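You operate a simulated robot arm through the tools that you are given. There is no shell and no other tool. Be economical: measure what you need, move in short steps, check, and stop when the job is done.

The job below is to be done with a simulated two-armed robot. You get a single attempt, and the scene is never put back.

## Task
Carry the pot to the small burner, tip the stock in and light it on LOW.
Fine: both hands on the pot, jug back, no failed try; leave it burning. Set down upright: red jug.

The check looks at the end state, three seconds after you hand in, the way a careful person would. Anything else that was tipped, shoved, dropped, spilled or broken makes it a failure.

## Robot
Two 6-joint arms with two-finger grippers on one trunk, on a base that drives. Base frame: it is fixed to the floor where the robot stands at the start and does not move with it; the origin is under the middle of the robot, x ahead of it, y to its left, z up; the surface under the hand at the start is at about z = 0.91. Readings come in m, rad, newtons and seconds.
The left shoulder is at the start at [0.03, 0.178, 1.038], the right one opposite. With the tool pointing down near the work surface each hand reaches from about 0.34 to 0.84 m from the robot's upright axis, wherever it stands, measured 20 degrees to its own side. Places, roughly: grate over the small burner [0.6, 0.5, 0.9]; red jug [0.5, 1, 1]; small burner [0.6, 0.5, 0.9]; small burner knob [0.4, 0.7, 0.8]. Payload 2.54 kg a hand.
The tool frame of a hand sits at the grasp point between the pads (the TCP): z along the fingers, y along the line on which they close. The tips reach 0.03 m beyond it. Largest opening 0.116 m; the body of the gripper starts 0.095 m behind the TCP.
Orientation is told as [roll, pitch, yaw] about the base's x, y, z axes, in that order, counted from this pose: with the fingers straight down and closing along the base's y, the tool's x points along the base's -x, its y along +y and its z along -z.

## Interface
- The arms move only by the tool move_arm. It takes "left_motion", "right_motion" or both (then of equal length, played together; a hand with none holds still); each is a list of rows, each an object (a shift or turn left out is 0, a gripper value left out holds the last) with "turn": the turn, a rotation vector about the base's x, y, z in rad, a list of three; "delta_pos": the shift along the base's x, y, z in m, a list of three; "claw": the opening in per cent of the stroke, from 0 (shut) to 100 (fully open). In form: [{"turn": [wx, wy, wz], "delta_pos": [dx, dy, dz], "claw": claw}, ...]. A call has 1 to 12 rows; each row shifts and turns the commanded pose from where the row before left it. A row lasts 0.2 s, in which the tool goes at most 0.05 m and 0.15 rad; a call with a longer step from one row to the next is refused whole, and so is a gripper value outside its range. Where a pose cannot be reached the arm comes as near as it can. A force on the tool above 90 N (or 10 N above the force at the start of the call, whichever is more), or a blocked arm, ends the call early, and 0.2 s more pass. The fingers move at their own pace (about 0.153 m/s each) and stop on an object; they squeeze with about 41 N. The grip force told is the motor's: it shows also when the fingers shut on nothing. Time passes only in rows, and 0.2 s behind the last, so rows that do not move let the fingers close. The reply holds the time, the measured pose of the TCP, the force on the tool along the base axes, the opening and the grip force, in the units named above and with some noise, with the torque about the TCP (base axes, N m) and any sound that the robot's microphone picked up, and new pictures: "show" is both (left out), scene, wrist or none (wrist: the cameras of the hands that moved).
- Cameras (640 x 400 px; columns grow to the right, rows downward): "scene" is now at [0.043, 0.0304, 1.7606]; the picture's right is [0.40, -0.92, 0.00], its down [-0.68, -0.29, -0.68] and it looks along [0.62, 0.27, -0.74] (base axes); focal length 287 px, centre (320, 200). "left" rides on the left gripper at [0.069, 0.015, -0.122] in its tool frame; the picture's right is [-0.21, 0.98, 0.00], its down [-0.83, -0.18, -0.53] and it looks along [-0.52, -0.11, 0.85] (tool axes); focal length 251 px, centre (320, 200). "right" rides on the right gripper at [0.069, -0.015, -0.122] in its tool frame; the picture's right is [0.21, 0.98, 0.00], its down [-0.83, 0.18, -0.53] and it looks along [-0.52, 0.11, 0.85] (tool axes); focal length 251 px, centre (320, 200). There is no depth. A picture from a camera that has moved, and an enlarged one, comes with that camera's place and axes in the base frame and with its lens.
- raise_lower(by): slides the trunk up (or, below 0, down) by that many m; the arms and the scene camera ride with it, the base frame stays. It gives what a move gives, with no picture.
- steer(legs): drives the robot by 1 to 6 legs, each [ahead, left, turn to the left] in m, m and rad, along the robot's own axes; the way and the turn of a leg run together, so that a leg with both is an arc; at most 1.5 m and 3.142 rad a leg. The arms and the cameras ride along, it lands a little off, and it stops where it bumps. It gives what a move gives, and a new picture of the scene camera.
- pan_tilt(pan, tilt): turns the head with the scene camera to pan (to the left, within 2.496 rad either way) and tilt (down, from -0.506 to 1.204), counted from straight ahead of the robot. It gives what a move gives, and a new picture of the scene camera.
- inspect(camera, box): a new picture of the part [left, top, right, bottom] of that camera's present view, enlarged. The clock stands still meanwhile.
- job_done(): hands the job in; it is judged then, once.

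Go step by step. Nothing tells you exact positions but the pictures and the camera data: compare them with the known pose of the tool, close in by small moves and look again before you grip or let go. The budget is 120 turns and 260 pictures, counting those below and the enlarged ones. Unless the task says otherwise, let go and move clear before handing in, and close with one line.

The tools are called after ">>>" as name(argument=value, ...) on one line, values as JSON. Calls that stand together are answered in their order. move_arm: Moves the arms, as the interface text tells. Its arguments: {"type":"object","properties":{"left_motion":{"type":"array","items":{"type":"object","properties":{"turn":{"type":"array","items":{"type":"number"}},"delta_pos":{"type":"array","items":{"type":"number"}},"claw":{"type":"number"}}}},"right_motion":{"type":"array","items":{"type":"object","properties":{"turn":{"type":"array","items":{"type":"number"}},"delta_pos":{"type":"array","items":{"type":"number"}},"claw":{"type":"number"}}}},"show":{"type":"string","enum":["both","scene","wrist","none"]}},"required":[]} The other tools are called the same way: raise_lower (by) slides the trunk up or down; steer (legs) drives the base; pan_tilt (pan, tilt) turns the head that bears the scene camera; inspect (camera, box) takes an enlarged picture of a part of a camera's view; job_done () hands the job in.

At the start:

```text
clock: 0.0
left_ee_pos: [0.4149, 0.4324, 1.3448]
left_tool_rot: [0.0, 0.0, 0.0]
left_contact_force: [-0.7, 0.9, 0.6]
left_torque: [0.01, 0.01, 0.01]
left_opening: 0.1159
left_grip_force: 0.1
right_ee_pos: [0.5647, 0.0057, 1.3956]
right_tool_rot: [-0.001, 0.0, -0.001]
right_contact_force: [0.1, 0.6, 0.2]
right_torque: [0.01, 0.02, 0.04]
right_opening: 0.1161
right_grip_force: 0.1
trunk travel left (down, up): [-0.25, 0.29]
robot x, y, heading: [0.0001, -0.0015, -0.0]
head pan, tilt: [0.41, 0.827]
```

scene: 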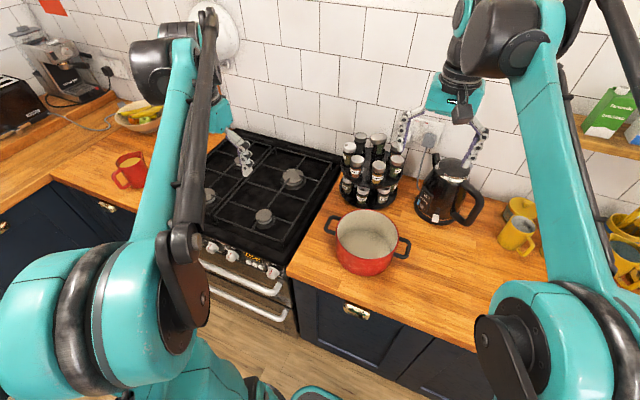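
right: 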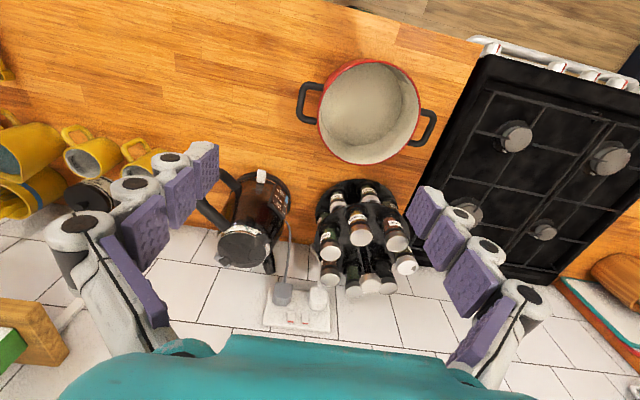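
left: 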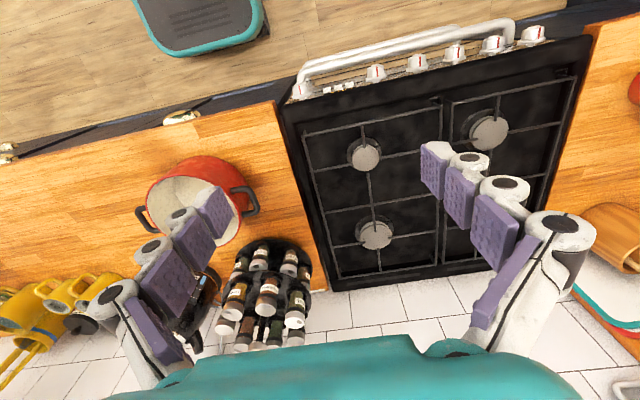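

The pot sits right of the stove at about (0.58, 0.11), the small burner is front right at about (0.59, 0.50), and the red jug is on the left counter. I'll look at these up close first.

>>> inspect(camera="scene", box=[180, 120, 420, 300])

>>> inspect(camera="left", box=[280, 10, 600, 210])

>>> inspect(camera="scene", box=[80, 120, 200, 210])

>>> inspect(camera="right", box=[280, 40, 460, 180])

```text
2.22 times, centred on (300, 210) of scene
camera zoom: at [0.043, 0.0304, 1.7606], right [0.4, -0.92, 0.0], down [-0.68, -0.29, -0.68], along [0.62, 0.27, -0.74], focal length 638 px, centre (364, 178)
```

zoom: 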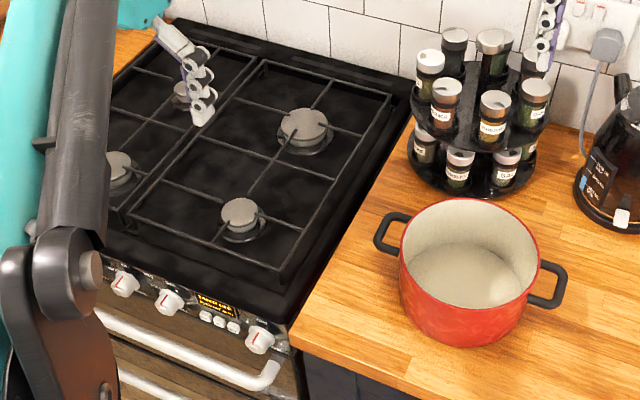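

```text
2.00 times, centred on (440, 110) of left
camera zoom: at [0.3456, 0.4462, 1.4655], right [0.21, 0.98, 0.0], down [0.83, -0.18, 0.53], along [0.52, -0.11, -0.85], focal length 503 px, centre (80, 380)
```

zoom: 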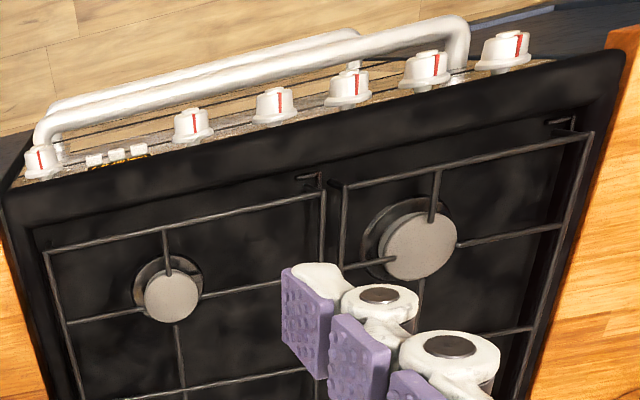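

```text
4.44 times, centred on (140, 165) of scene
camera zoom: at [0.043, 0.0304, 1.7606], right [0.4, -0.92, 0.0], down [-0.68, -0.29, -0.68], along [0.62, 0.27, -0.74], focal length 1275 px, centre (1120, 356)
```

zoom: 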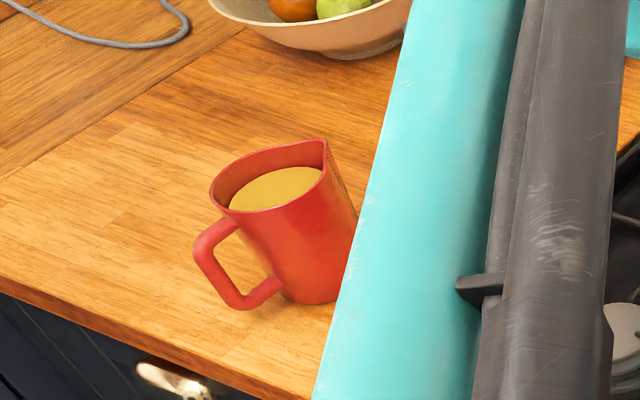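

```text
2.86 times, centred on (370, 110) of right
camera zoom: at [0.4956, -0.0101, 1.5172], right [-0.21, 0.98, 0.0], down [0.83, 0.18, 0.53], along [0.52, 0.11, -0.85], focal length 718 px, centre (177, 457)
```

zoom: 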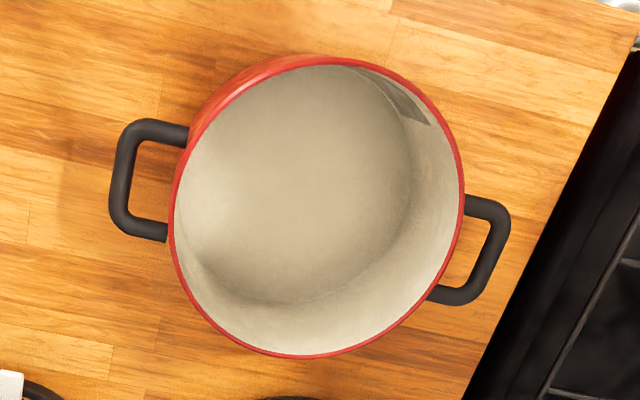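

The pot rim is centred near (0.586, 0.105, 1.02), with the handles along y. I'll drive left about 0.3 m, between pot and burner, and look at the knobs.

>>> steer(legs=[[0, 0.3, 0]])

>>> pan_tilt(pan=0.35, tilt=1.1)

```text
clock: 2.0
left_ee_pos: [0.4129, 0.7282, 1.3441]
left_tool_rot: [-0.001, -0.001, 0.003]
left_contact_force: [-0.3, 0.3, -0.3]
left_torque: [-0.05, 0.0, 0.02]
left_opening: 0.116
left_grip_force: 0.0
right_ee_pos: [0.564, 0.3035, 1.3957]
right_tool_rot: [-0.001, 0.0, 0.002]
right_contact_force: [-0.2, 0.6, 0.0]
right_torque: [-0.01, 0.0, 0.01]
right_opening: 0.1157
right_grip_force: 0.1
trunk travel left (down, up): [-0.25, 0.29]
robot x, y, heading: [0.0011, 0.2961, 0.004]
head pan, tilt: [0.41, 0.827]
camera scene: at [0.0426, 0.3274, 1.7606], right [0.4, -0.92, 0.0], down [-0.67, -0.29, -0.68], along [0.62, 0.27, -0.74], focal length 287 px, centre (320, 200)
```

scene: 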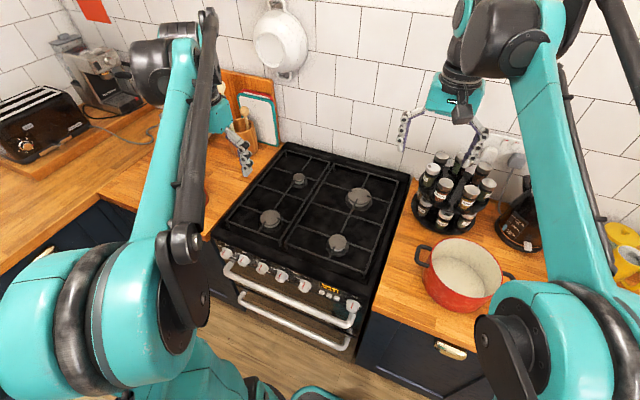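

```text
clock: 2.8
left_ee_pos: [0.4132, 0.7254, 1.3436]
left_tool_rot: [-0.001, 0.002, 0.002]
left_contact_force: [0.9, 0.8, 0.7]
left_torque: [0.0, -0.02, 0.02]
left_opening: 0.1159
left_grip_force: 0.0
right_ee_pos: [0.5644, 0.3018, 1.3955]
right_tool_rot: [0.001, 0.0, 0.001]
right_contact_force: [-0.6, -0.1, -0.5]
right_torque: [0.02, 0.03, 0.01]
right_opening: 0.116
right_grip_force: 0.0
trunk travel left (down, up): [-0.25, 0.29]
robot x, y, heading: [-0.0005, 0.2956, 0.001]
head pan, tilt: [0.351, 1.1]
camera scene: at [0.0293, 0.3162, 1.7412], right [0.34, -0.94, 0.0], down [-0.84, -0.31, -0.45], along [0.43, 0.16, -0.89], focal length 287 px, centre (320, 200)
```

scene: 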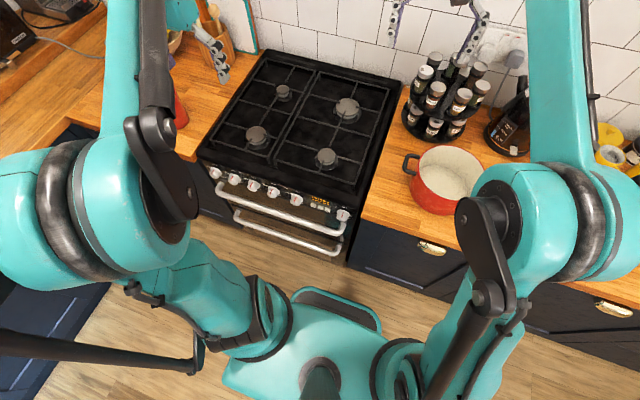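

The small burner is confirmed as the front-right one. Now the knob markings.

>>> inspect(camera="scene", box=[200, 150, 360, 250])

>>> inspect(camera="scene", box=[205, 165, 285, 215])

```text
4.00 times, centred on (280, 200) of scene
camera zoom: at [0.0293, 0.3162, 1.7412], right [0.34, -0.94, 0.0], down [-0.84, -0.31, -0.45], along [0.43, 0.16, -0.89], focal length 1148 px, centre (480, 200)
```

zoom: 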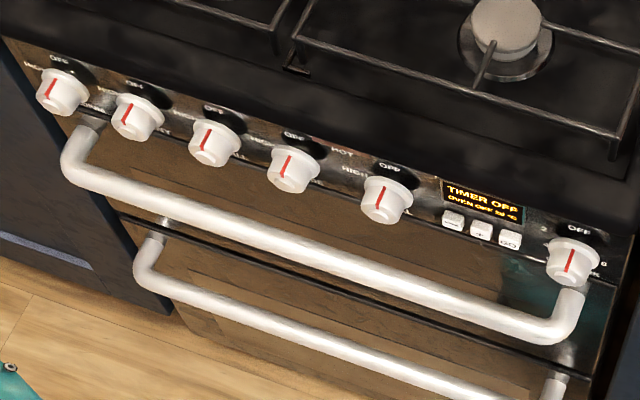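

```text
8.00 times, centred on (245, 190) of scene
camera zoom: at [0.0293, 0.3162, 1.7412], right [0.34, -0.94, 0.0], down [-0.84, -0.31, -0.45], along [0.43, 0.16, -0.89], focal length 2295 px, centre (920, 280)
```

zoom: 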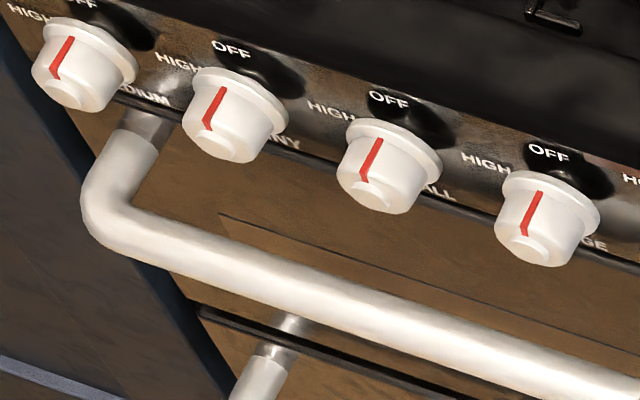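

The SMALL knob is third from left, at about y=0.73: OFF at top, HIGH at left. Pot first: I'll turn the hands so they close along x and bring them above the handles, with the cameras outward.

>>> move_arm(left_motion=[{"delta_pos": [0.0172, -0.0433, -0.0149], "turn": [0, 0, -0.1428]}, {"delta_pos": [0.0172, -0.0433, -0.0149], "turn": [0, 0, -0.1428]}, {"delta_pos": [0.0172, -0.0433, -0.0149], "turn": [0, 0, -0.1428]}, {"delta_pos": [0.0172, -0.0433, -0.0149], "turn": [0, 0, -0.1428]}, {"delta_pos": [0.0172, -0.0433, -0.0149], "turn": [0, 0, -0.1428]}, {"delta_pos": [0.0172, -0.0433, -0.0149], "turn": [0, 0, -0.1428]}, {"delta_pos": [0.0172, -0.0433, -0.0149], "turn": [0, 0, -0.1428]}, {"delta_pos": [0.0172, -0.0433, -0.0149], "turn": [0, 0, -0.1428]}, {"delta_pos": [0.0172, -0.0433, -0.0149], "turn": [0, 0, -0.1428]}, {"delta_pos": [0.0172, -0.0433, -0.0149], "turn": [0, 0, -0.1428]}, {"delta_pos": [0.0172, -0.0433, -0.0149], "turn": [0, 0, -0.1428]}], right_motion=[{"delta_pos": [0.0037, -0.03, -0.0196], "turn": [0, 0, 0.1428]}, {"delta_pos": [0.0037, -0.03, -0.0196], "turn": [0, 0, 0.1428]}, {"delta_pos": [0.0037, -0.03, -0.0196], "turn": [0, 0, 0.1428]}, {"delta_pos": [0.0037, -0.03, -0.0196], "turn": [0, 0, 0.1428]}, {"delta_pos": [0.0037, -0.03, -0.0196], "turn": [0, 0, 0.1428]}, {"delta_pos": [0.0037, -0.03, -0.0196], "turn": [0, 0, 0.1428]}, {"delta_pos": [0.0037, -0.03, -0.0196], "turn": [0, 0, 0.1428]}, {"delta_pos": [0.0037, -0.03, -0.0196], "turn": [0, 0, 0.1428]}, {"delta_pos": [0.0037, -0.03, -0.0196], "turn": [0, 0, 0.1428]}, {"delta_pos": [0.0037, -0.03, -0.0196], "turn": [0, 0, 0.1428]}, {"delta_pos": [0.0037, -0.03, -0.0196], "turn": [0, 0, 0.1428]}])

```text
clock: 5.2
left_ee_pos: [0.6053, 0.2478, 1.1789]
left_tool_rot: [-0.002, 0.001, -1.572]
left_contact_force: [-0.1, -1.3, -0.9]
left_torque: [0.07, 0.04, 0.01]
left_opening: 0.1156
left_grip_force: 0.0
right_ee_pos: [0.6074, -0.0304, 1.1774]
right_tool_rot: [0.0, -0.002, 1.575]
right_contact_force: [0.3, -0.6, 0.0]
right_torque: [0.04, 0.02, 0.0]
right_opening: 0.1156
right_grip_force: 0.0
trunk travel left (down, up): [-0.25, 0.29]
robot x, y, heading: [-0.001, 0.2951, 0.002]
head pan, tilt: [0.351, 1.1]
camera scene: at [0.0318, 0.3129, 1.741], right [0.34, -0.94, 0.0], down [-0.84, -0.31, -0.45], along [0.42, 0.16, -0.89], focal length 287 px, centre (320, 200)
camera right: at [0.6234, -0.1, 1.298], right [-0.98, -0.22, 0.0], down [-0.18, 0.82, 0.54], along [-0.12, 0.52, -0.84], focal length 251 px, centre (320, 200)
camera left: at [0.6205, 0.3163, 1.3005], right [0.98, -0.22, 0.0], down [-0.18, -0.83, 0.53], along [-0.12, -0.52, -0.85], focal length 251 px, centre (320, 200)
```

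scene: 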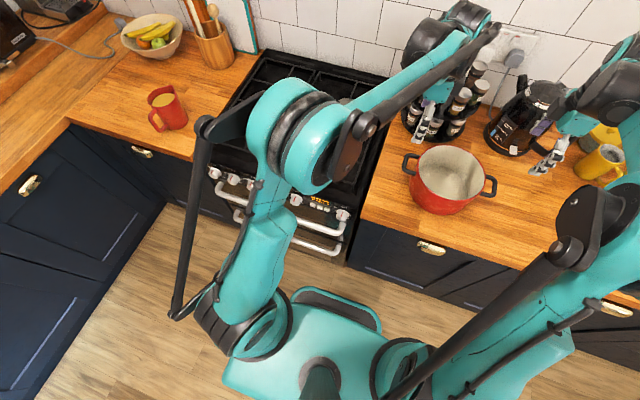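
right: 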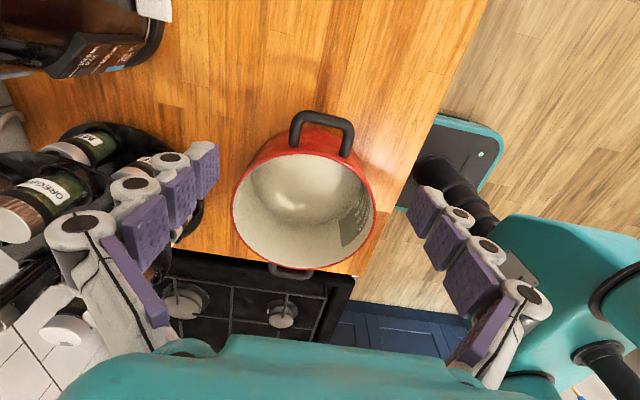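
left: 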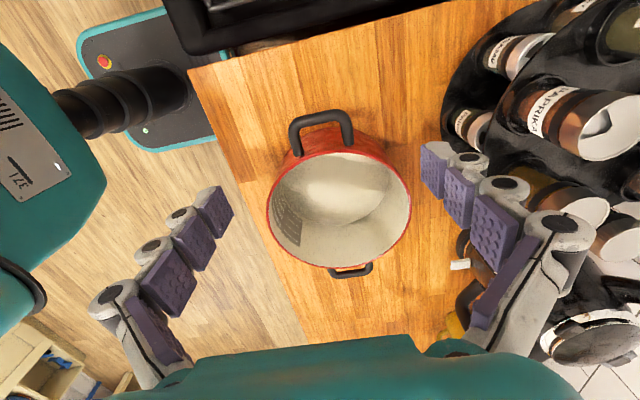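

The wrist views put the pot at (0.602, 0.11), with handle bars at y≈0.241 and −0.022, z≈0.99. I'll come down partway and check alignment.

>>> move_arm(left_motion=[{"delta_pos": [-0.001, -0.008, -0.045]}, {"delta_pos": [-0.001, -0.008, -0.045]}, {"delta_pos": [0, 0, -0.045]}], right_motion=[{"delta_pos": [-0.002, 0.007, -0.045]}, {"delta_pos": [-0.002, 0.006, -0.045]}, {"delta_pos": [0, 0, -0.045]}])

```text
clock: 6.0
left_ee_pos: [0.6028, 0.2358, 1.0437]
left_tool_rot: [-0.001, -0.001, -1.569]
left_contact_force: [0.1, -0.3, 0.8]
left_torque: [0.01, 0.03, -0.05]
left_opening: 0.116
left_grip_force: 0.1
right_ee_pos: [0.6036, -0.0156, 1.0449]
right_tool_rot: [0.003, 0.001, 1.573]
right_contact_force: [0.0, -0.5, -0.8]
right_torque: [-0.04, 0.04, -0.03]
right_opening: 0.1158
right_grip_force: 0.1
trunk travel left (down, up): [-0.25, 0.29]
robot x, y, heading: [0.0009, 0.2931, -0.005]
head pan, tilt: [0.351, 1.1]
camera scene: at [0.032, 0.3154, 1.741], right [0.34, -0.94, 0.0], down [-0.84, -0.31, -0.45], along [0.42, 0.16, -0.89], focal length 287 px, centre (320, 200)
camera right: at [0.6193, -0.0853, 1.1658], right [-0.98, -0.22, 0.0], down [-0.18, 0.83, 0.53], along [-0.12, 0.52, -0.84], focal length 251 px, centre (320, 200)
camera left: at [0.6172, 0.3045, 1.1651], right [0.98, -0.21, 0.0], down [-0.18, -0.83, 0.53], along [-0.11, -0.52, -0.85], focal length 251 px, centre (320, 200)
```

scene: 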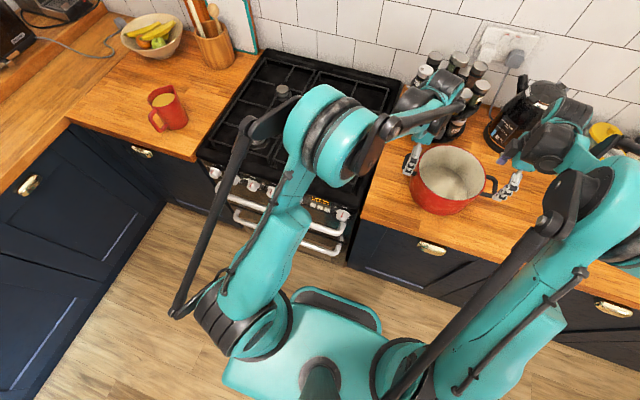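
right: 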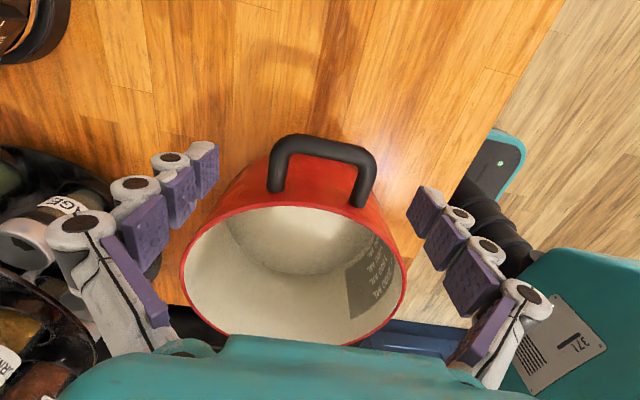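
left: 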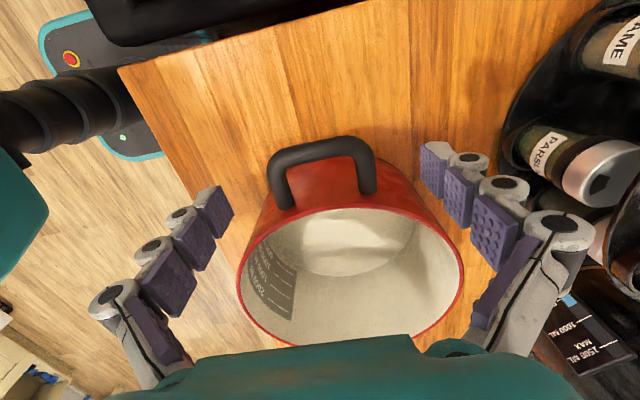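

Both hands are centred on the handles, so I'll go down and close.

>>> move_arm(left_motion=[{"delta_pos": [0, -0.002, -0.027]}, {"delta_pos": [0, -0.001, -0.025]}, {"claw": 0}, {"claw": 0}, {"claw": 0}, {"claw": 0}], right_motion=[{"delta_pos": [0, -0.001, -0.027]}, {"delta_pos": [0, -0.001, -0.026]}, {"claw": 0}, {"claw": 0}, {"claw": 0}, {"claw": 0}])

```text
clock: 7.4
left_ee_pos: [0.5993, 0.2329, 0.9937]
left_tool_rot: [0.0, -0.001, -1.569]
left_contact_force: [1.6, 1.3, 1.0]
left_torque: [0.08, 0.14, 0.63]
left_opening: 0.0756
left_grip_force: 40.7
right_ee_pos: [0.6017, -0.0174, 0.993]
right_tool_rot: [0.001, 0.0, 1.572]
right_contact_force: [-5.3, -1.4, -0.1]
right_torque: [0.03, 0.22, 0.41]
right_opening: 0.076
right_grip_force: 40.6
trunk travel left (down, up): [-0.25, 0.29]
robot x, y, heading: [0.0003, 0.2958, 0.004]
head pan, tilt: [0.351, 1.1]
camera scene: at [0.029, 0.3163, 1.7411], right [0.34, -0.94, 0.0], down [-0.84, -0.31, -0.45], along [0.43, 0.16, -0.89], focal length 287 px, centre (320, 200)
camera right: at [0.6171, -0.0869, 1.1142], right [-0.98, -0.22, 0.0], down [-0.18, 0.83, 0.53], along [-0.12, 0.52, -0.85], focal length 251 px, centre (320, 200)
camera left: at [0.6154, 0.3016, 1.1151], right [0.98, -0.21, 0.0], down [-0.18, -0.83, 0.53], along [-0.11, -0.52, -0.85], focal length 251 px, centre (320, 200)
```

scene: 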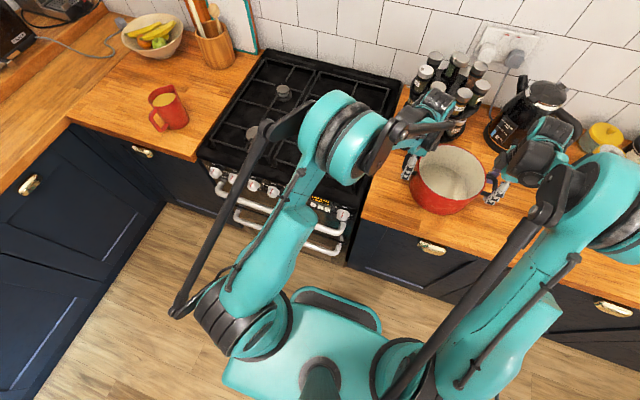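
right: 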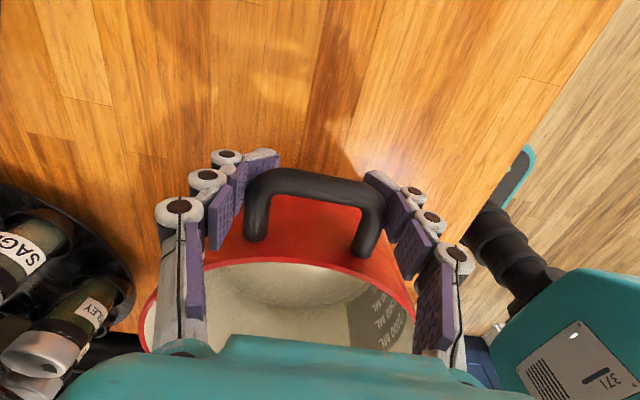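
left: 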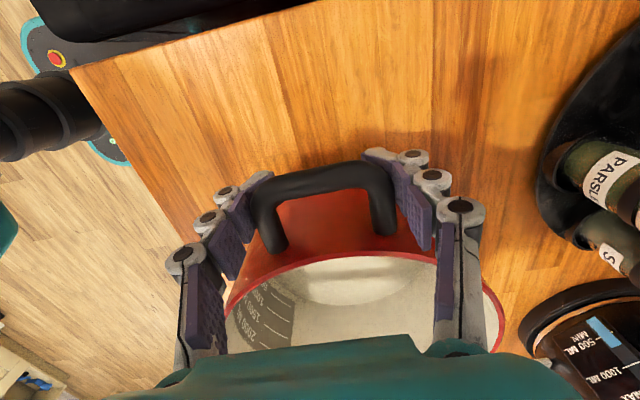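

Both handles are gripped (opening 0.076). Lifting 10 cm.

>>> move_arm(left_motion=[{"delta_pos": [0, 0, 0.02]}, {"delta_pos": [0, 0, 0.025]}, {"delta_pos": [0, 0, 0.03]}, {"delta_pos": [0, 0, 0.025]}], right_motion=[{"delta_pos": [0, 0, 0.02]}, {"delta_pos": [0, 0, 0.025]}, {"delta_pos": [0, 0, 0.03]}, {"delta_pos": [0, 0, 0.025]}])

```text
clock: 8.4
left_ee_pos: [0.5995, 0.2346, 1.0923]
left_tool_rot: [0.002, 0.002, -1.569]
left_contact_force: [-2.7, 3.1, -14.0]
left_torque: [1.3, 0.33, -0.32]
left_opening: 0.076
left_grip_force: 40.3
right_ee_pos: [0.6017, -0.0175, 1.093]
right_tool_rot: [0.001, 0.001, 1.571]
right_contact_force: [1.7, -2.7, 4.8]
right_torque: [1.1, -0.34, -0.31]
right_opening: 0.0762
right_grip_force: 40.4
trunk travel left (down, up): [-0.25, 0.29]
robot x, y, heading: [0.0017, 0.2993, 0.002]
head pan, tilt: [0.351, 1.1]
camera scene: at [0.0292, 0.3164, 1.7411], right [0.34, -0.94, 0.0], down [-0.84, -0.31, -0.45], along [0.43, 0.16, -0.89], focal length 287 px, centre (320, 200)
camera right: at [0.6168, -0.0868, 1.2139], right [-0.98, -0.21, 0.0], down [-0.18, 0.83, 0.53], along [-0.11, 0.52, -0.85], focal length 251 px, centre (320, 200)
camera left: at [0.6156, 0.3017, 1.2152], right [0.98, -0.21, 0.0], down [-0.18, -0.83, 0.53], along [-0.11, -0.52, -0.85], focal length 251 px, centre (320, 200)
```

scene: 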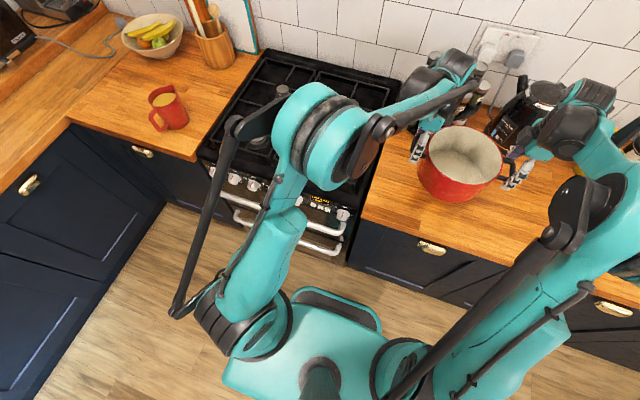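
right: 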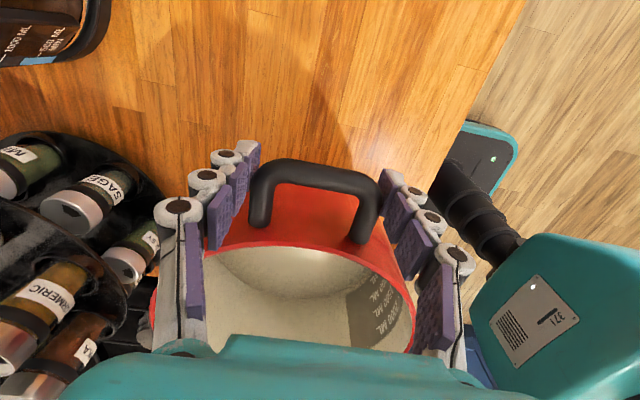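
left: 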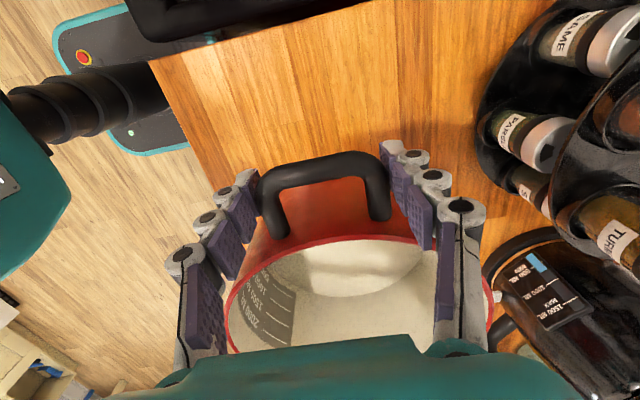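

Lifted cleanly. I'll carry it 0.39 m left, 1.5 cm toward the robot, over the burner.

>>> move_arm(left_motion=[{"delta_pos": [0, 0.02, 0]}, {"delta_pos": [-0.001, 0.035, 0]}, {"delta_pos": [-0.002, 0.035, 0]}, {"delta_pos": [-0.002, 0.035, 0]}, {"delta_pos": [-0.002, 0.035, 0]}, {"delta_pos": [-0.002, 0.035, 0]}, {"delta_pos": [-0.002, 0.035, 0]}, {"delta_pos": [-0.002, 0.035, 0]}, {"delta_pos": [-0.001, 0.035, 0]}, {"delta_pos": [-0.001, 0.035, 0]}, {"delta_pos": [0, 0.035, 0]}, {"delta_pos": [0, 0.02, 0]}], right_motion=[{"delta_pos": [0, 0.02, 0]}, {"delta_pos": [-0.001, 0.035, 0]}, {"delta_pos": [-0.002, 0.035, 0]}, {"delta_pos": [-0.002, 0.035, 0]}, {"delta_pos": [-0.002, 0.035, 0]}, {"delta_pos": [-0.002, 0.035, 0]}, {"delta_pos": [-0.002, 0.035, 0]}, {"delta_pos": [-0.002, 0.035, 0]}, {"delta_pos": [-0.001, 0.035, 0]}, {"delta_pos": [-0.001, 0.035, 0]}, {"delta_pos": [0, 0.035, 0]}, {"delta_pos": [0, 0.02, 0]}])

```text
clock: 11.0
left_ee_pos: [0.5861, 0.6227, 1.0905]
left_tool_rot: [0.001, 0.0, -1.569]
left_contact_force: [9.7, 12.1, -0.4]
left_torque: [-0.49, -0.27, 1.15]
left_opening: 0.0762
left_grip_force: 40.9
right_ee_pos: [0.587, 0.3751, 1.092]
right_tool_rot: [0.003, 0.002, 1.573]
right_contact_force: [-9.5, -12.0, -10.6]
right_torque: [-0.75, 0.27, 1.24]
right_opening: 0.0765
right_grip_force: 41.0
trunk travel left (down, up): [-0.25, 0.29]
robot x, y, heading: [0.0013, 0.2955, 0.004]
head pan, tilt: [0.351, 1.1]
camera scene: at [0.0305, 0.3179, 1.741], right [0.34, -0.94, 0.0], down [-0.84, -0.31, -0.45], along [0.43, 0.16, -0.89], focal length 287 px, centre (320, 200)
camera right: at [0.6032, 0.3051, 1.2132], right [-0.98, -0.22, 0.0], down [-0.18, 0.83, 0.53], along [-0.12, 0.52, -0.85], focal length 251 px, centre (320, 200)
camera left: at [0.6015, 0.693, 1.213], right [0.98, -0.21, 0.0], down [-0.18, -0.83, 0.53], along [-0.11, -0.52, -0.85], focal length 251 px, centre (320, 200)
```

scene: 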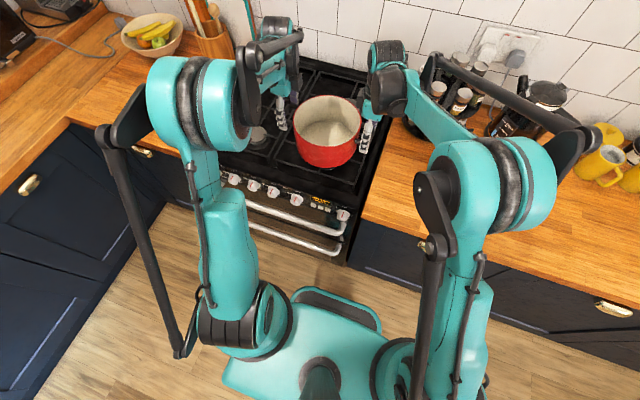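
right: 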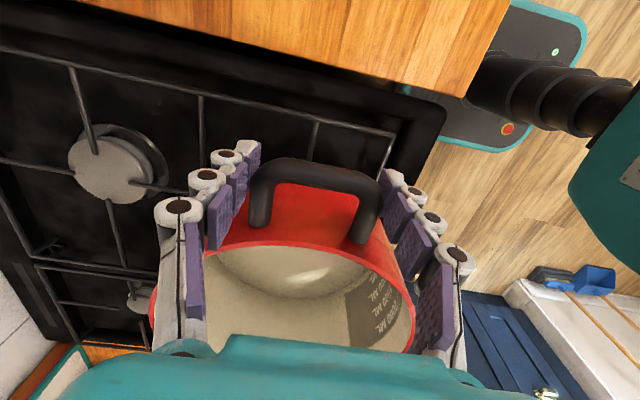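
left: 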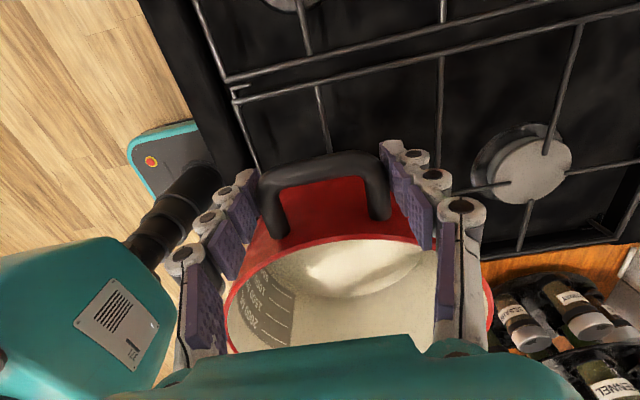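

The pot is over the burner. Lowering gently to feel for the grate.

>>> move_arm(left_motion=[{"delta_pos": [0, 0, -0.025]}, {"delta_pos": [0, 0, -0.025]}, {"delta_pos": [0, 0, -0.008]}, {"delta_pos": [0, 0, 0]}], right_motion=[{"delta_pos": [0, 0, -0.025]}, {"delta_pos": [0, 0, -0.025]}, {"delta_pos": [0, 0, -0.008]}, {"delta_pos": [0, 0, 0]}])

```text
clock: 12.0
left_ee_pos: [0.583, 0.6224, 1.0375]
left_tool_rot: [-0.001, 0.001, -1.568]
left_contact_force: [-2.0, 12.2, 16.0]
left_torque: [-0.04, 0.05, -0.01]
left_opening: 0.0779
left_grip_force: 40.9
right_ee_pos: [0.5855, 0.3743, 1.0341]
right_tool_rot: [-0.004, -0.002, 1.572]
right_contact_force: [4.5, -8.9, 7.9]
right_torque: [0.29, -0.04, -0.21]
right_opening: 0.0786
right_grip_force: 40.3
trunk travel left (down, up): [-0.25, 0.29]
robot x, y, heading: [-0.0033, 0.2967, -0.0]
head pan, tilt: [0.351, 1.1]
camera scene: at [0.027, 0.3162, 1.7412], right [0.35, -0.94, 0.0], down [-0.84, -0.31, -0.46], along [0.43, 0.16, -0.89], focal length 287 px, centre (320, 200)
camera right: at [0.6004, 0.3044, 1.156], right [-0.98, -0.21, 0.0], down [-0.18, 0.83, 0.53], along [-0.11, 0.52, -0.85], focal length 251 px, centre (320, 200)
camera left: at [0.5986, 0.691, 1.1589], right [0.98, -0.21, 0.0], down [-0.18, -0.83, 0.53], along [-0.11, -0.52, -0.85], focal length 251 px, centre (320, 200)
```

scene: 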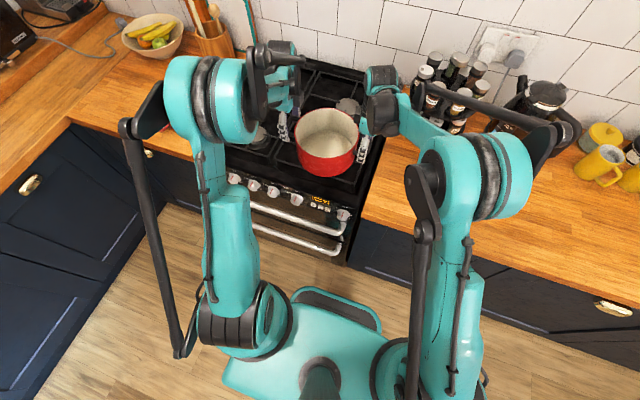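
right: 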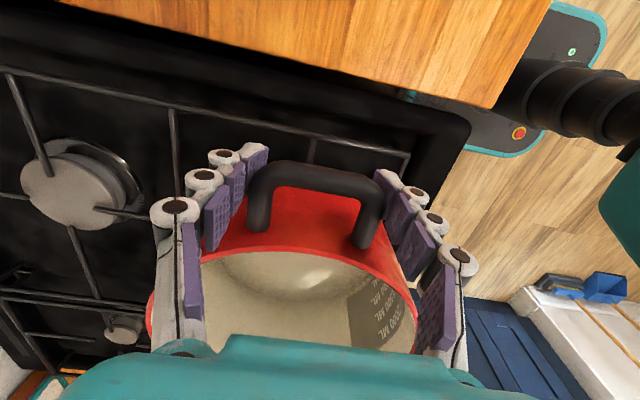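
left: 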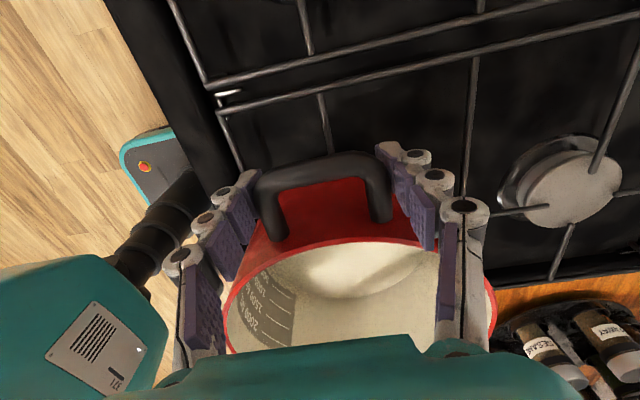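

Upward contact force on both hands shows the pot is on the grate (bottom ≈0.95). Releasing.

>>> move_arm(left_motion=[{"claw": 75}, {"claw": 85}, {"claw": 100}, {"claw": 100}], right_motion=[{"claw": 75}, {"claw": 85}, {"claw": 100}, {"claw": 100}])

```text
clock: 13.0
left_ee_pos: [0.5852, 0.6228, 1.0372]
left_tool_rot: [0.0, -0.001, -1.569]
left_contact_force: [-0.1, -0.3, -1.1]
left_torque: [-0.02, 0.01, -0.02]
left_opening: 0.1164
left_grip_force: 0.1
right_ee_pos: [0.5862, 0.3735, 1.0344]
right_tool_rot: [0.0, 0.001, 1.574]
right_contact_force: [0.2, -0.2, -0.5]
right_torque: [0.0, 0.02, -0.01]
right_opening: 0.116
right_grip_force: 0.1
trunk travel left (down, up): [-0.25, 0.29]
robot x, y, heading: [0.0004, 0.2972, 0.003]
head pan, tilt: [0.351, 1.1]
camera scene: at [0.0292, 0.3166, 1.7411], right [0.34, -0.94, 0.0], down [-0.84, -0.31, -0.45], along [0.43, 0.16, -0.89], focal length 287 px, centre (320, 200)
camera right: at [0.6015, 0.3044, 1.1555], right [-0.98, -0.22, 0.0], down [-0.18, 0.83, 0.53], along [-0.12, 0.52, -0.85], focal length 251 px, centre (320, 200)
camera left: at [0.6004, 0.6913, 1.1579], right [0.98, -0.21, 0.0], down [-0.18, -0.83, 0.53], along [-0.11, -0.52, -0.85], focal length 251 px, centre (320, 200)
```

scene: 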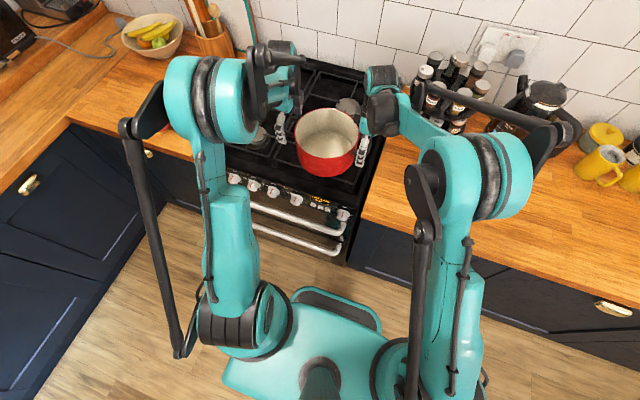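
right: 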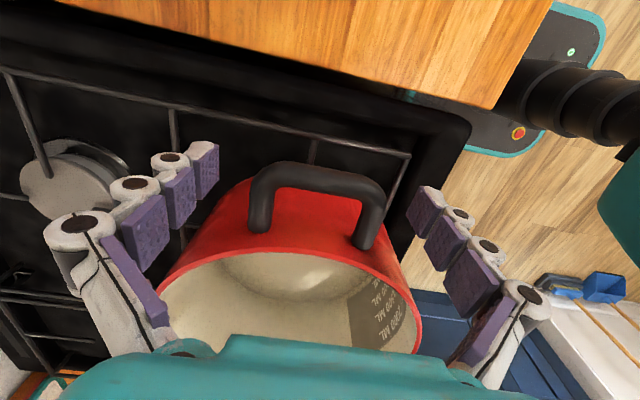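
left: 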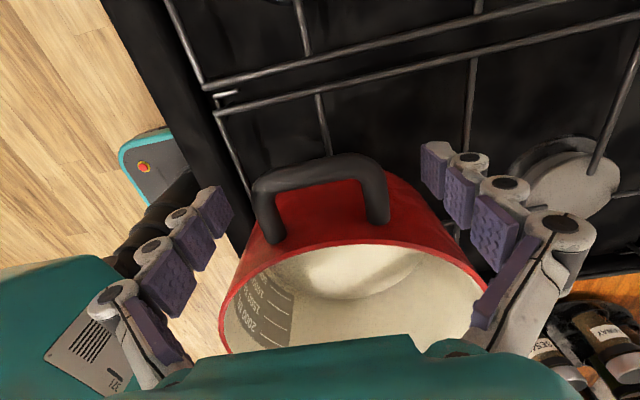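

The pot stands on the grate. I'll raise both hands and move the right hand back toward the robot.

>>> move_arm(left_motion=[{"delta_pos": [0, 0, 0.04]}, {"delta_pos": [0, 0, 0.045]}, {"delta_pos": [0, 0, 0.045]}, {"delta_pos": [0, 0, 0.045]}, {"delta_pos": [0, 0, 0.045]}, {"delta_pos": [0, 0, 0]}, {"delta_pos": [0, 0, 0]}], right_motion=[{"delta_pos": [0, 0, 0.04]}, {"delta_pos": [0, 0, 0.045]}, {"delta_pos": [0, 0, 0.045]}, {"delta_pos": [0, 0, 0.045]}, {"delta_pos": [0, 0, 0.045]}, {"delta_pos": [-0.02, -0.045, 0]}, {"delta_pos": [-0.02, -0.045, 0]}])

>>> steer(legs=[[0, 0.4, 0]])

>>> pan_tilt(pan=0.4, tilt=0.85)

```text
clock: 14.6
left_ee_pos: [0.5838, 0.6241, 1.2544]
left_tool_rot: [0.001, 0.0, -1.57]
left_contact_force: [-1.1, -0.2, 0.7]
left_torque: [0.03, -0.04, 0.0]
left_opening: 0.116
left_grip_force: 0.1
right_ee_pos: [0.5451, 0.2802, 1.2522]
right_tool_rot: [0.0, -0.002, 1.573]
right_contact_force: [0.4, -0.4, -0.7]
right_torque: [0.06, -0.02, 0.02]
right_opening: 0.1158
right_grip_force: 0.0
trunk travel left (down, up): [-0.25, 0.29]
robot x, y, heading: [0.0014, 0.2948, 0.005]
head pan, tilt: [0.351, 1.1]
camera scene: at [0.028, 0.3154, 1.7411], right [0.35, -0.94, 0.0], down [-0.84, -0.31, -0.45], along [0.43, 0.16, -0.89], focal length 287 px, centre (320, 200)
camera right: at [0.5599, 0.2109, 1.3734], right [-0.98, -0.22, 0.0], down [-0.18, 0.83, 0.53], along [-0.12, 0.52, -0.85], focal length 251 px, centre (320, 200)
camera left: at [0.5999, 0.6929, 1.3768], right [0.98, -0.21, 0.0], down [-0.18, -0.83, 0.53], along [-0.11, -0.52, -0.85], focal length 251 px, centre (320, 200)
```

scene: 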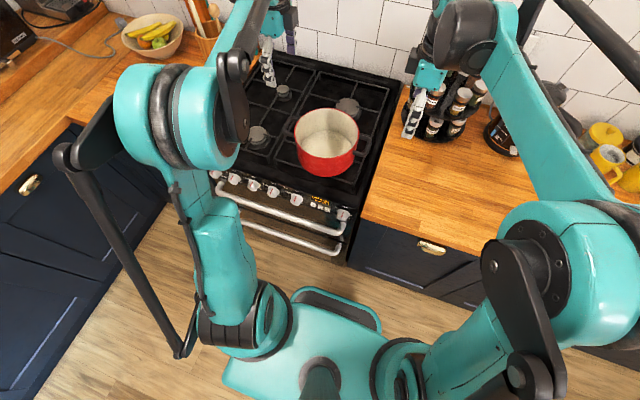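
right: 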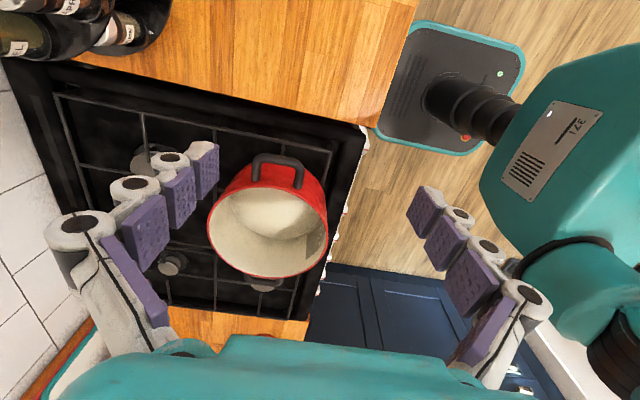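
left: 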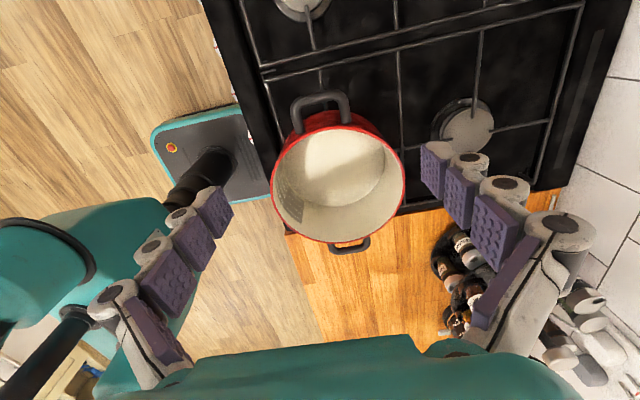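

```text
clock: 17.1
left_ee_pos: [0.5884, 1.0237, 1.2538]
left_tool_rot: [0.0, 0.0, -1.576]
left_contact_force: [-0.4, 0.1, -0.6]
left_torque: [-0.06, -0.03, 0.0]
left_opening: 0.1161
left_grip_force: 0.1
right_ee_pos: [0.5463, 0.6812, 1.2521]
right_tool_rot: [0.0, -0.002, 1.565]
right_contact_force: [-0.1, 0.8, 0.6]
right_torque: [-0.04, -0.03, 0.03]
right_opening: 0.1163
right_grip_force: 0.0
trunk travel left (down, up): [-0.25, 0.29]
robot x, y, heading: [0.0026, 0.6968, -0.006]
head pan, tilt: [0.351, 1.1]
camera scene: at [0.03, 0.7196, 1.7411], right [0.34, -0.94, 0.0], down [-0.84, -0.3, -0.45], along [0.43, 0.15, -0.89], focal length 287 px, centre (320, 200)
```

scene: 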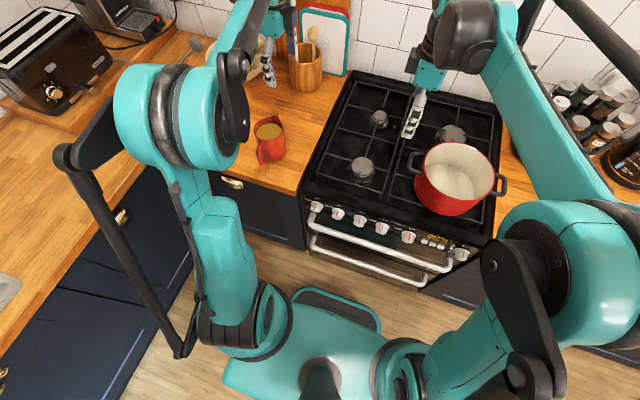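

```text
clock: 17.9
left_ee_pos: [0.5893, 1.0231, 1.2538]
left_tool_rot: [-0.001, 0.001, -1.577]
left_contact_force: [-1.2, 0.5, -0.6]
left_torque: [0.01, 0.0, 0.0]
left_opening: 0.1161
left_grip_force: 0.2
right_ee_pos: [0.5471, 0.6784, 1.2509]
right_tool_rot: [-0.001, 0.002, 1.566]
right_contact_force: [0.6, 0.1, 0.4]
right_torque: [0.01, 0.02, 0.03]
right_opening: 0.1159
right_grip_force: 0.1
trunk travel left (down, up): [-0.25, 0.29]
robot x, y, heading: [-0.0018, 0.6981, -0.003]
head pan, tilt: [0.4, 0.85]
camera scene: at [0.0428, 0.727, 1.7588], right [0.38, -0.92, 0.0], down [-0.69, -0.29, -0.66], along [0.61, 0.25, -0.75], focal length 287 px, centre (320, 200)
```

scene: 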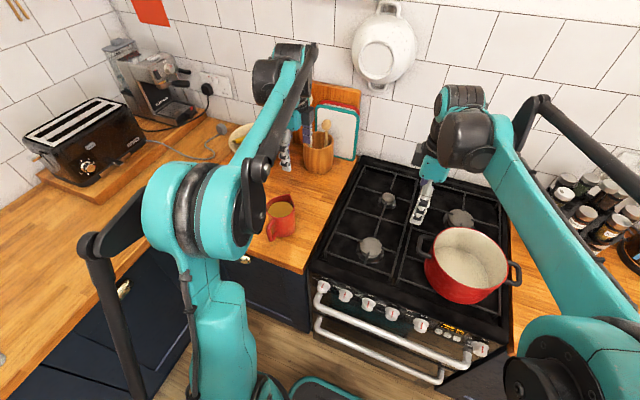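

I'll turn the left hand back to yaw 0 to view the jug from above, and check the pot.

>>> move_arm(left_motion=[{"delta_pos": [-0.012, 0.003, 0.005], "turn": [0, 0, 0.143]}, {"delta_pos": [-0.012, 0.003, 0.005], "turn": [0, 0, 0.143]}, {"delta_pos": [-0.012, 0.003, 0.005], "turn": [0, 0, 0.143]}, {"delta_pos": [-0.012, 0.003, 0.005], "turn": [0, 0, 0.143]}, {"delta_pos": [-0.012, 0.003, 0.005], "turn": [0, 0, 0.143]}, {"delta_pos": [-0.012, 0.003, 0.005], "turn": [0, 0, 0.143]}, {"delta_pos": [-0.012, 0.003, 0.005], "turn": [0, 0, 0.143]}, {"delta_pos": [-0.012, 0.003, 0.005], "turn": [0, 0, 0.143]}, {"delta_pos": [-0.012, 0.003, 0.005], "turn": [0, 0, 0.143]}, {"delta_pos": [-0.012, 0.003, 0.005], "turn": [0, 0, 0.143]}, {"delta_pos": [-0.012, 0.003, 0.005], "turn": [0, 0, 0.143]}])

>>> inspect(camera="scene", box=[400, 200, 540, 320])

>>> inspect(camera="right", box=[0, 0, 640, 400])

```text
clock: 20.3
left_ee_pos: [0.4541, 1.0548, 1.3103]
left_tool_rot: [0.0, 0.0, 0.0]
left_contact_force: [0.1, 0.0, -0.2]
left_torque: [-0.01, -0.05, -0.02]
left_opening: 0.1162
left_grip_force: 0.1
right_ee_pos: [0.5452, 0.681, 1.2516]
right_tool_rot: [0.0, -0.001, 1.566]
right_contact_force: [-0.8, -0.2, 0.5]
right_torque: [0.0, -0.03, -0.02]
right_opening: 0.1156
right_grip_force: 0.1
trunk travel left (down, up): [-0.25, 0.29]
robot x, y, heading: [-0.0037, 0.7006, -0.001]
head pan, tilt: [0.4, 0.85]
camera scene: at [0.0419, 0.7273, 1.7589], right [0.38, -0.92, 0.0], down [-0.69, -0.29, -0.66], along [0.61, 0.25, -0.75], focal length 287 px, centre (320, 200)
camera left: at [0.3857, 1.0705, 1.432], right [0.21, 0.98, 0.0], down [0.83, -0.18, 0.53], along [0.52, -0.11, -0.85], focal length 251 px, centre (320, 200)
```

scene: 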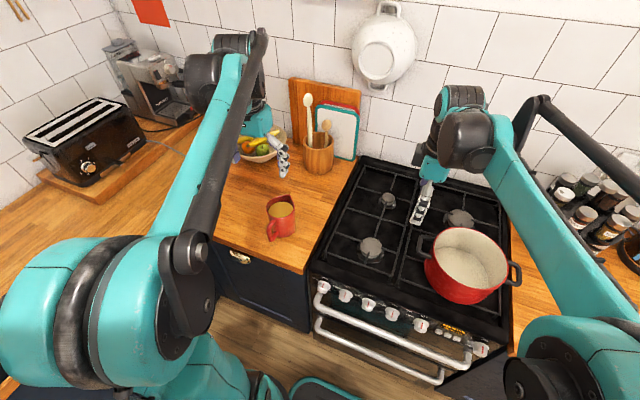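
left: 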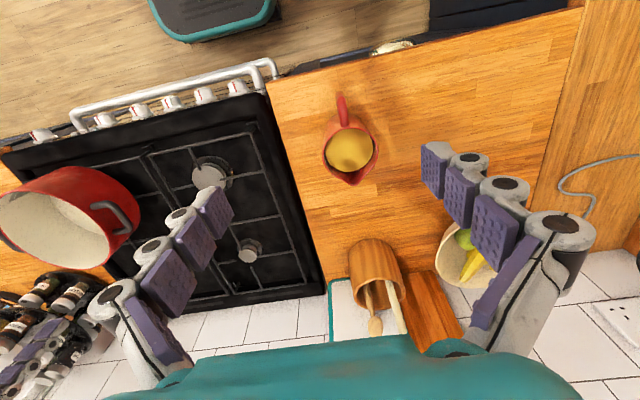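

```text
3.33 times, centred on (470, 260) of scene
camera zoom: at [0.0419, 0.7273, 1.7589], right [0.38, -0.92, 0.0], down [-0.69, -0.29, -0.66], along [0.61, 0.25, -0.75], focal length 956 px, centre (-180, 0)
```

zoom: 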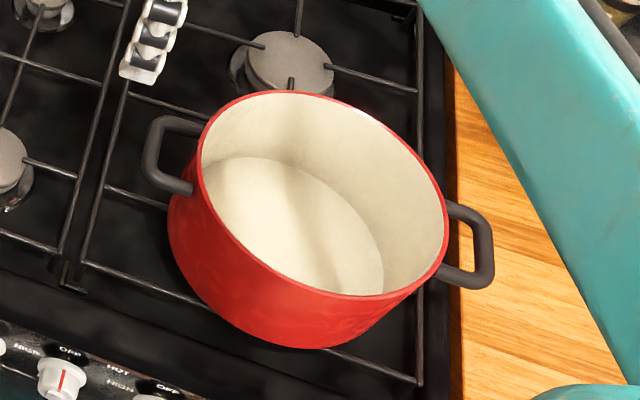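

```text
1.00 times, centred on (320, 200) of right (not enlarged: the box is as wide or as high as the picture)
camera zoom: at [0.5606, 0.6107, 1.3733], right [-0.98, -0.21, 0.0], down [-0.18, 0.83, 0.53], along [-0.11, 0.52, -0.85], focal length 251 px, centre (320, 200)
```

zoom: 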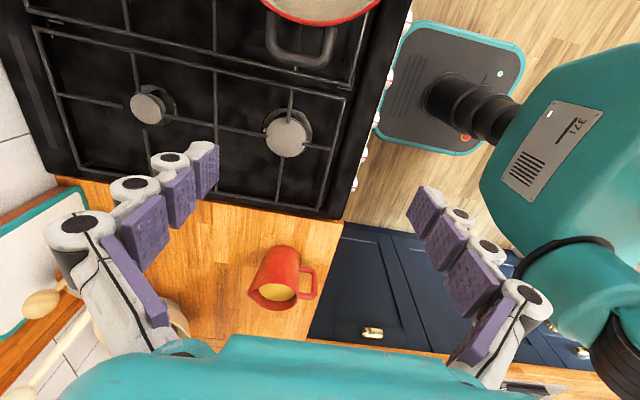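

The pot sits level on the grate. The jug's spout points roughly +x and the handle faces the robot; zooming to measure it.

>>> inspect(camera="left", box=[300, 80, 400, 200])

>>> inspect(camera="scene", box=[240, 170, 320, 250])

>>> inspect(camera="right", box=[230, 230, 340, 320])

```text
3.33 times, centred on (350, 140) of left
camera zoom: at [0.3857, 1.0705, 1.432], right [0.21, 0.98, 0.0], down [0.83, -0.18, 0.53], along [0.52, -0.11, -0.85], focal length 838 px, centre (220, 400)
```

zoom: 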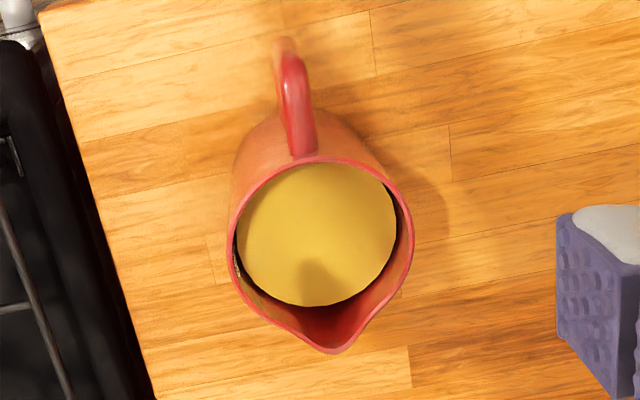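

```text
5.00 times, centred on (280, 210) of scene
camera zoom: at [0.0419, 0.7273, 1.7589], right [0.38, -0.92, 0.0], down [-0.69, -0.29, -0.66], along [0.61, 0.25, -0.75], focal length 1434 px, centre (520, 150)
```

zoom: 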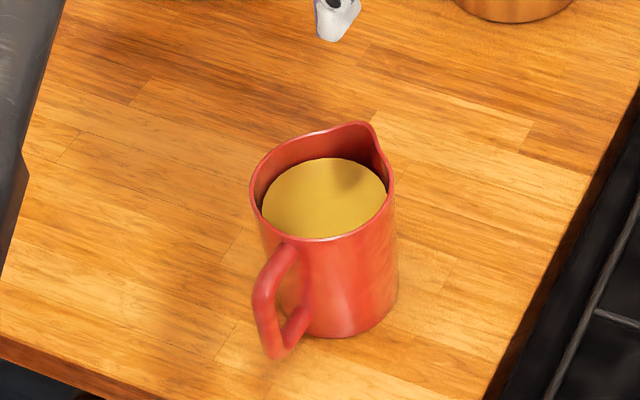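

```text
4.44 times, centred on (285, 275) of right
camera zoom: at [0.5606, 0.6107, 1.3733], right [-0.98, -0.21, 0.0], down [-0.18, 0.83, 0.53], along [-0.11, 0.52, -0.85], focal length 1118 px, centre (476, -133)
```

zoom: 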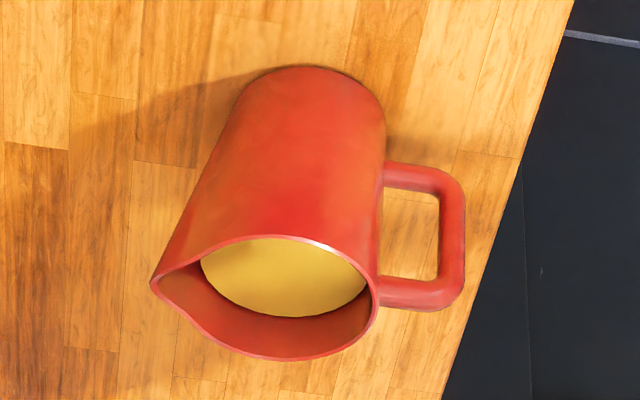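

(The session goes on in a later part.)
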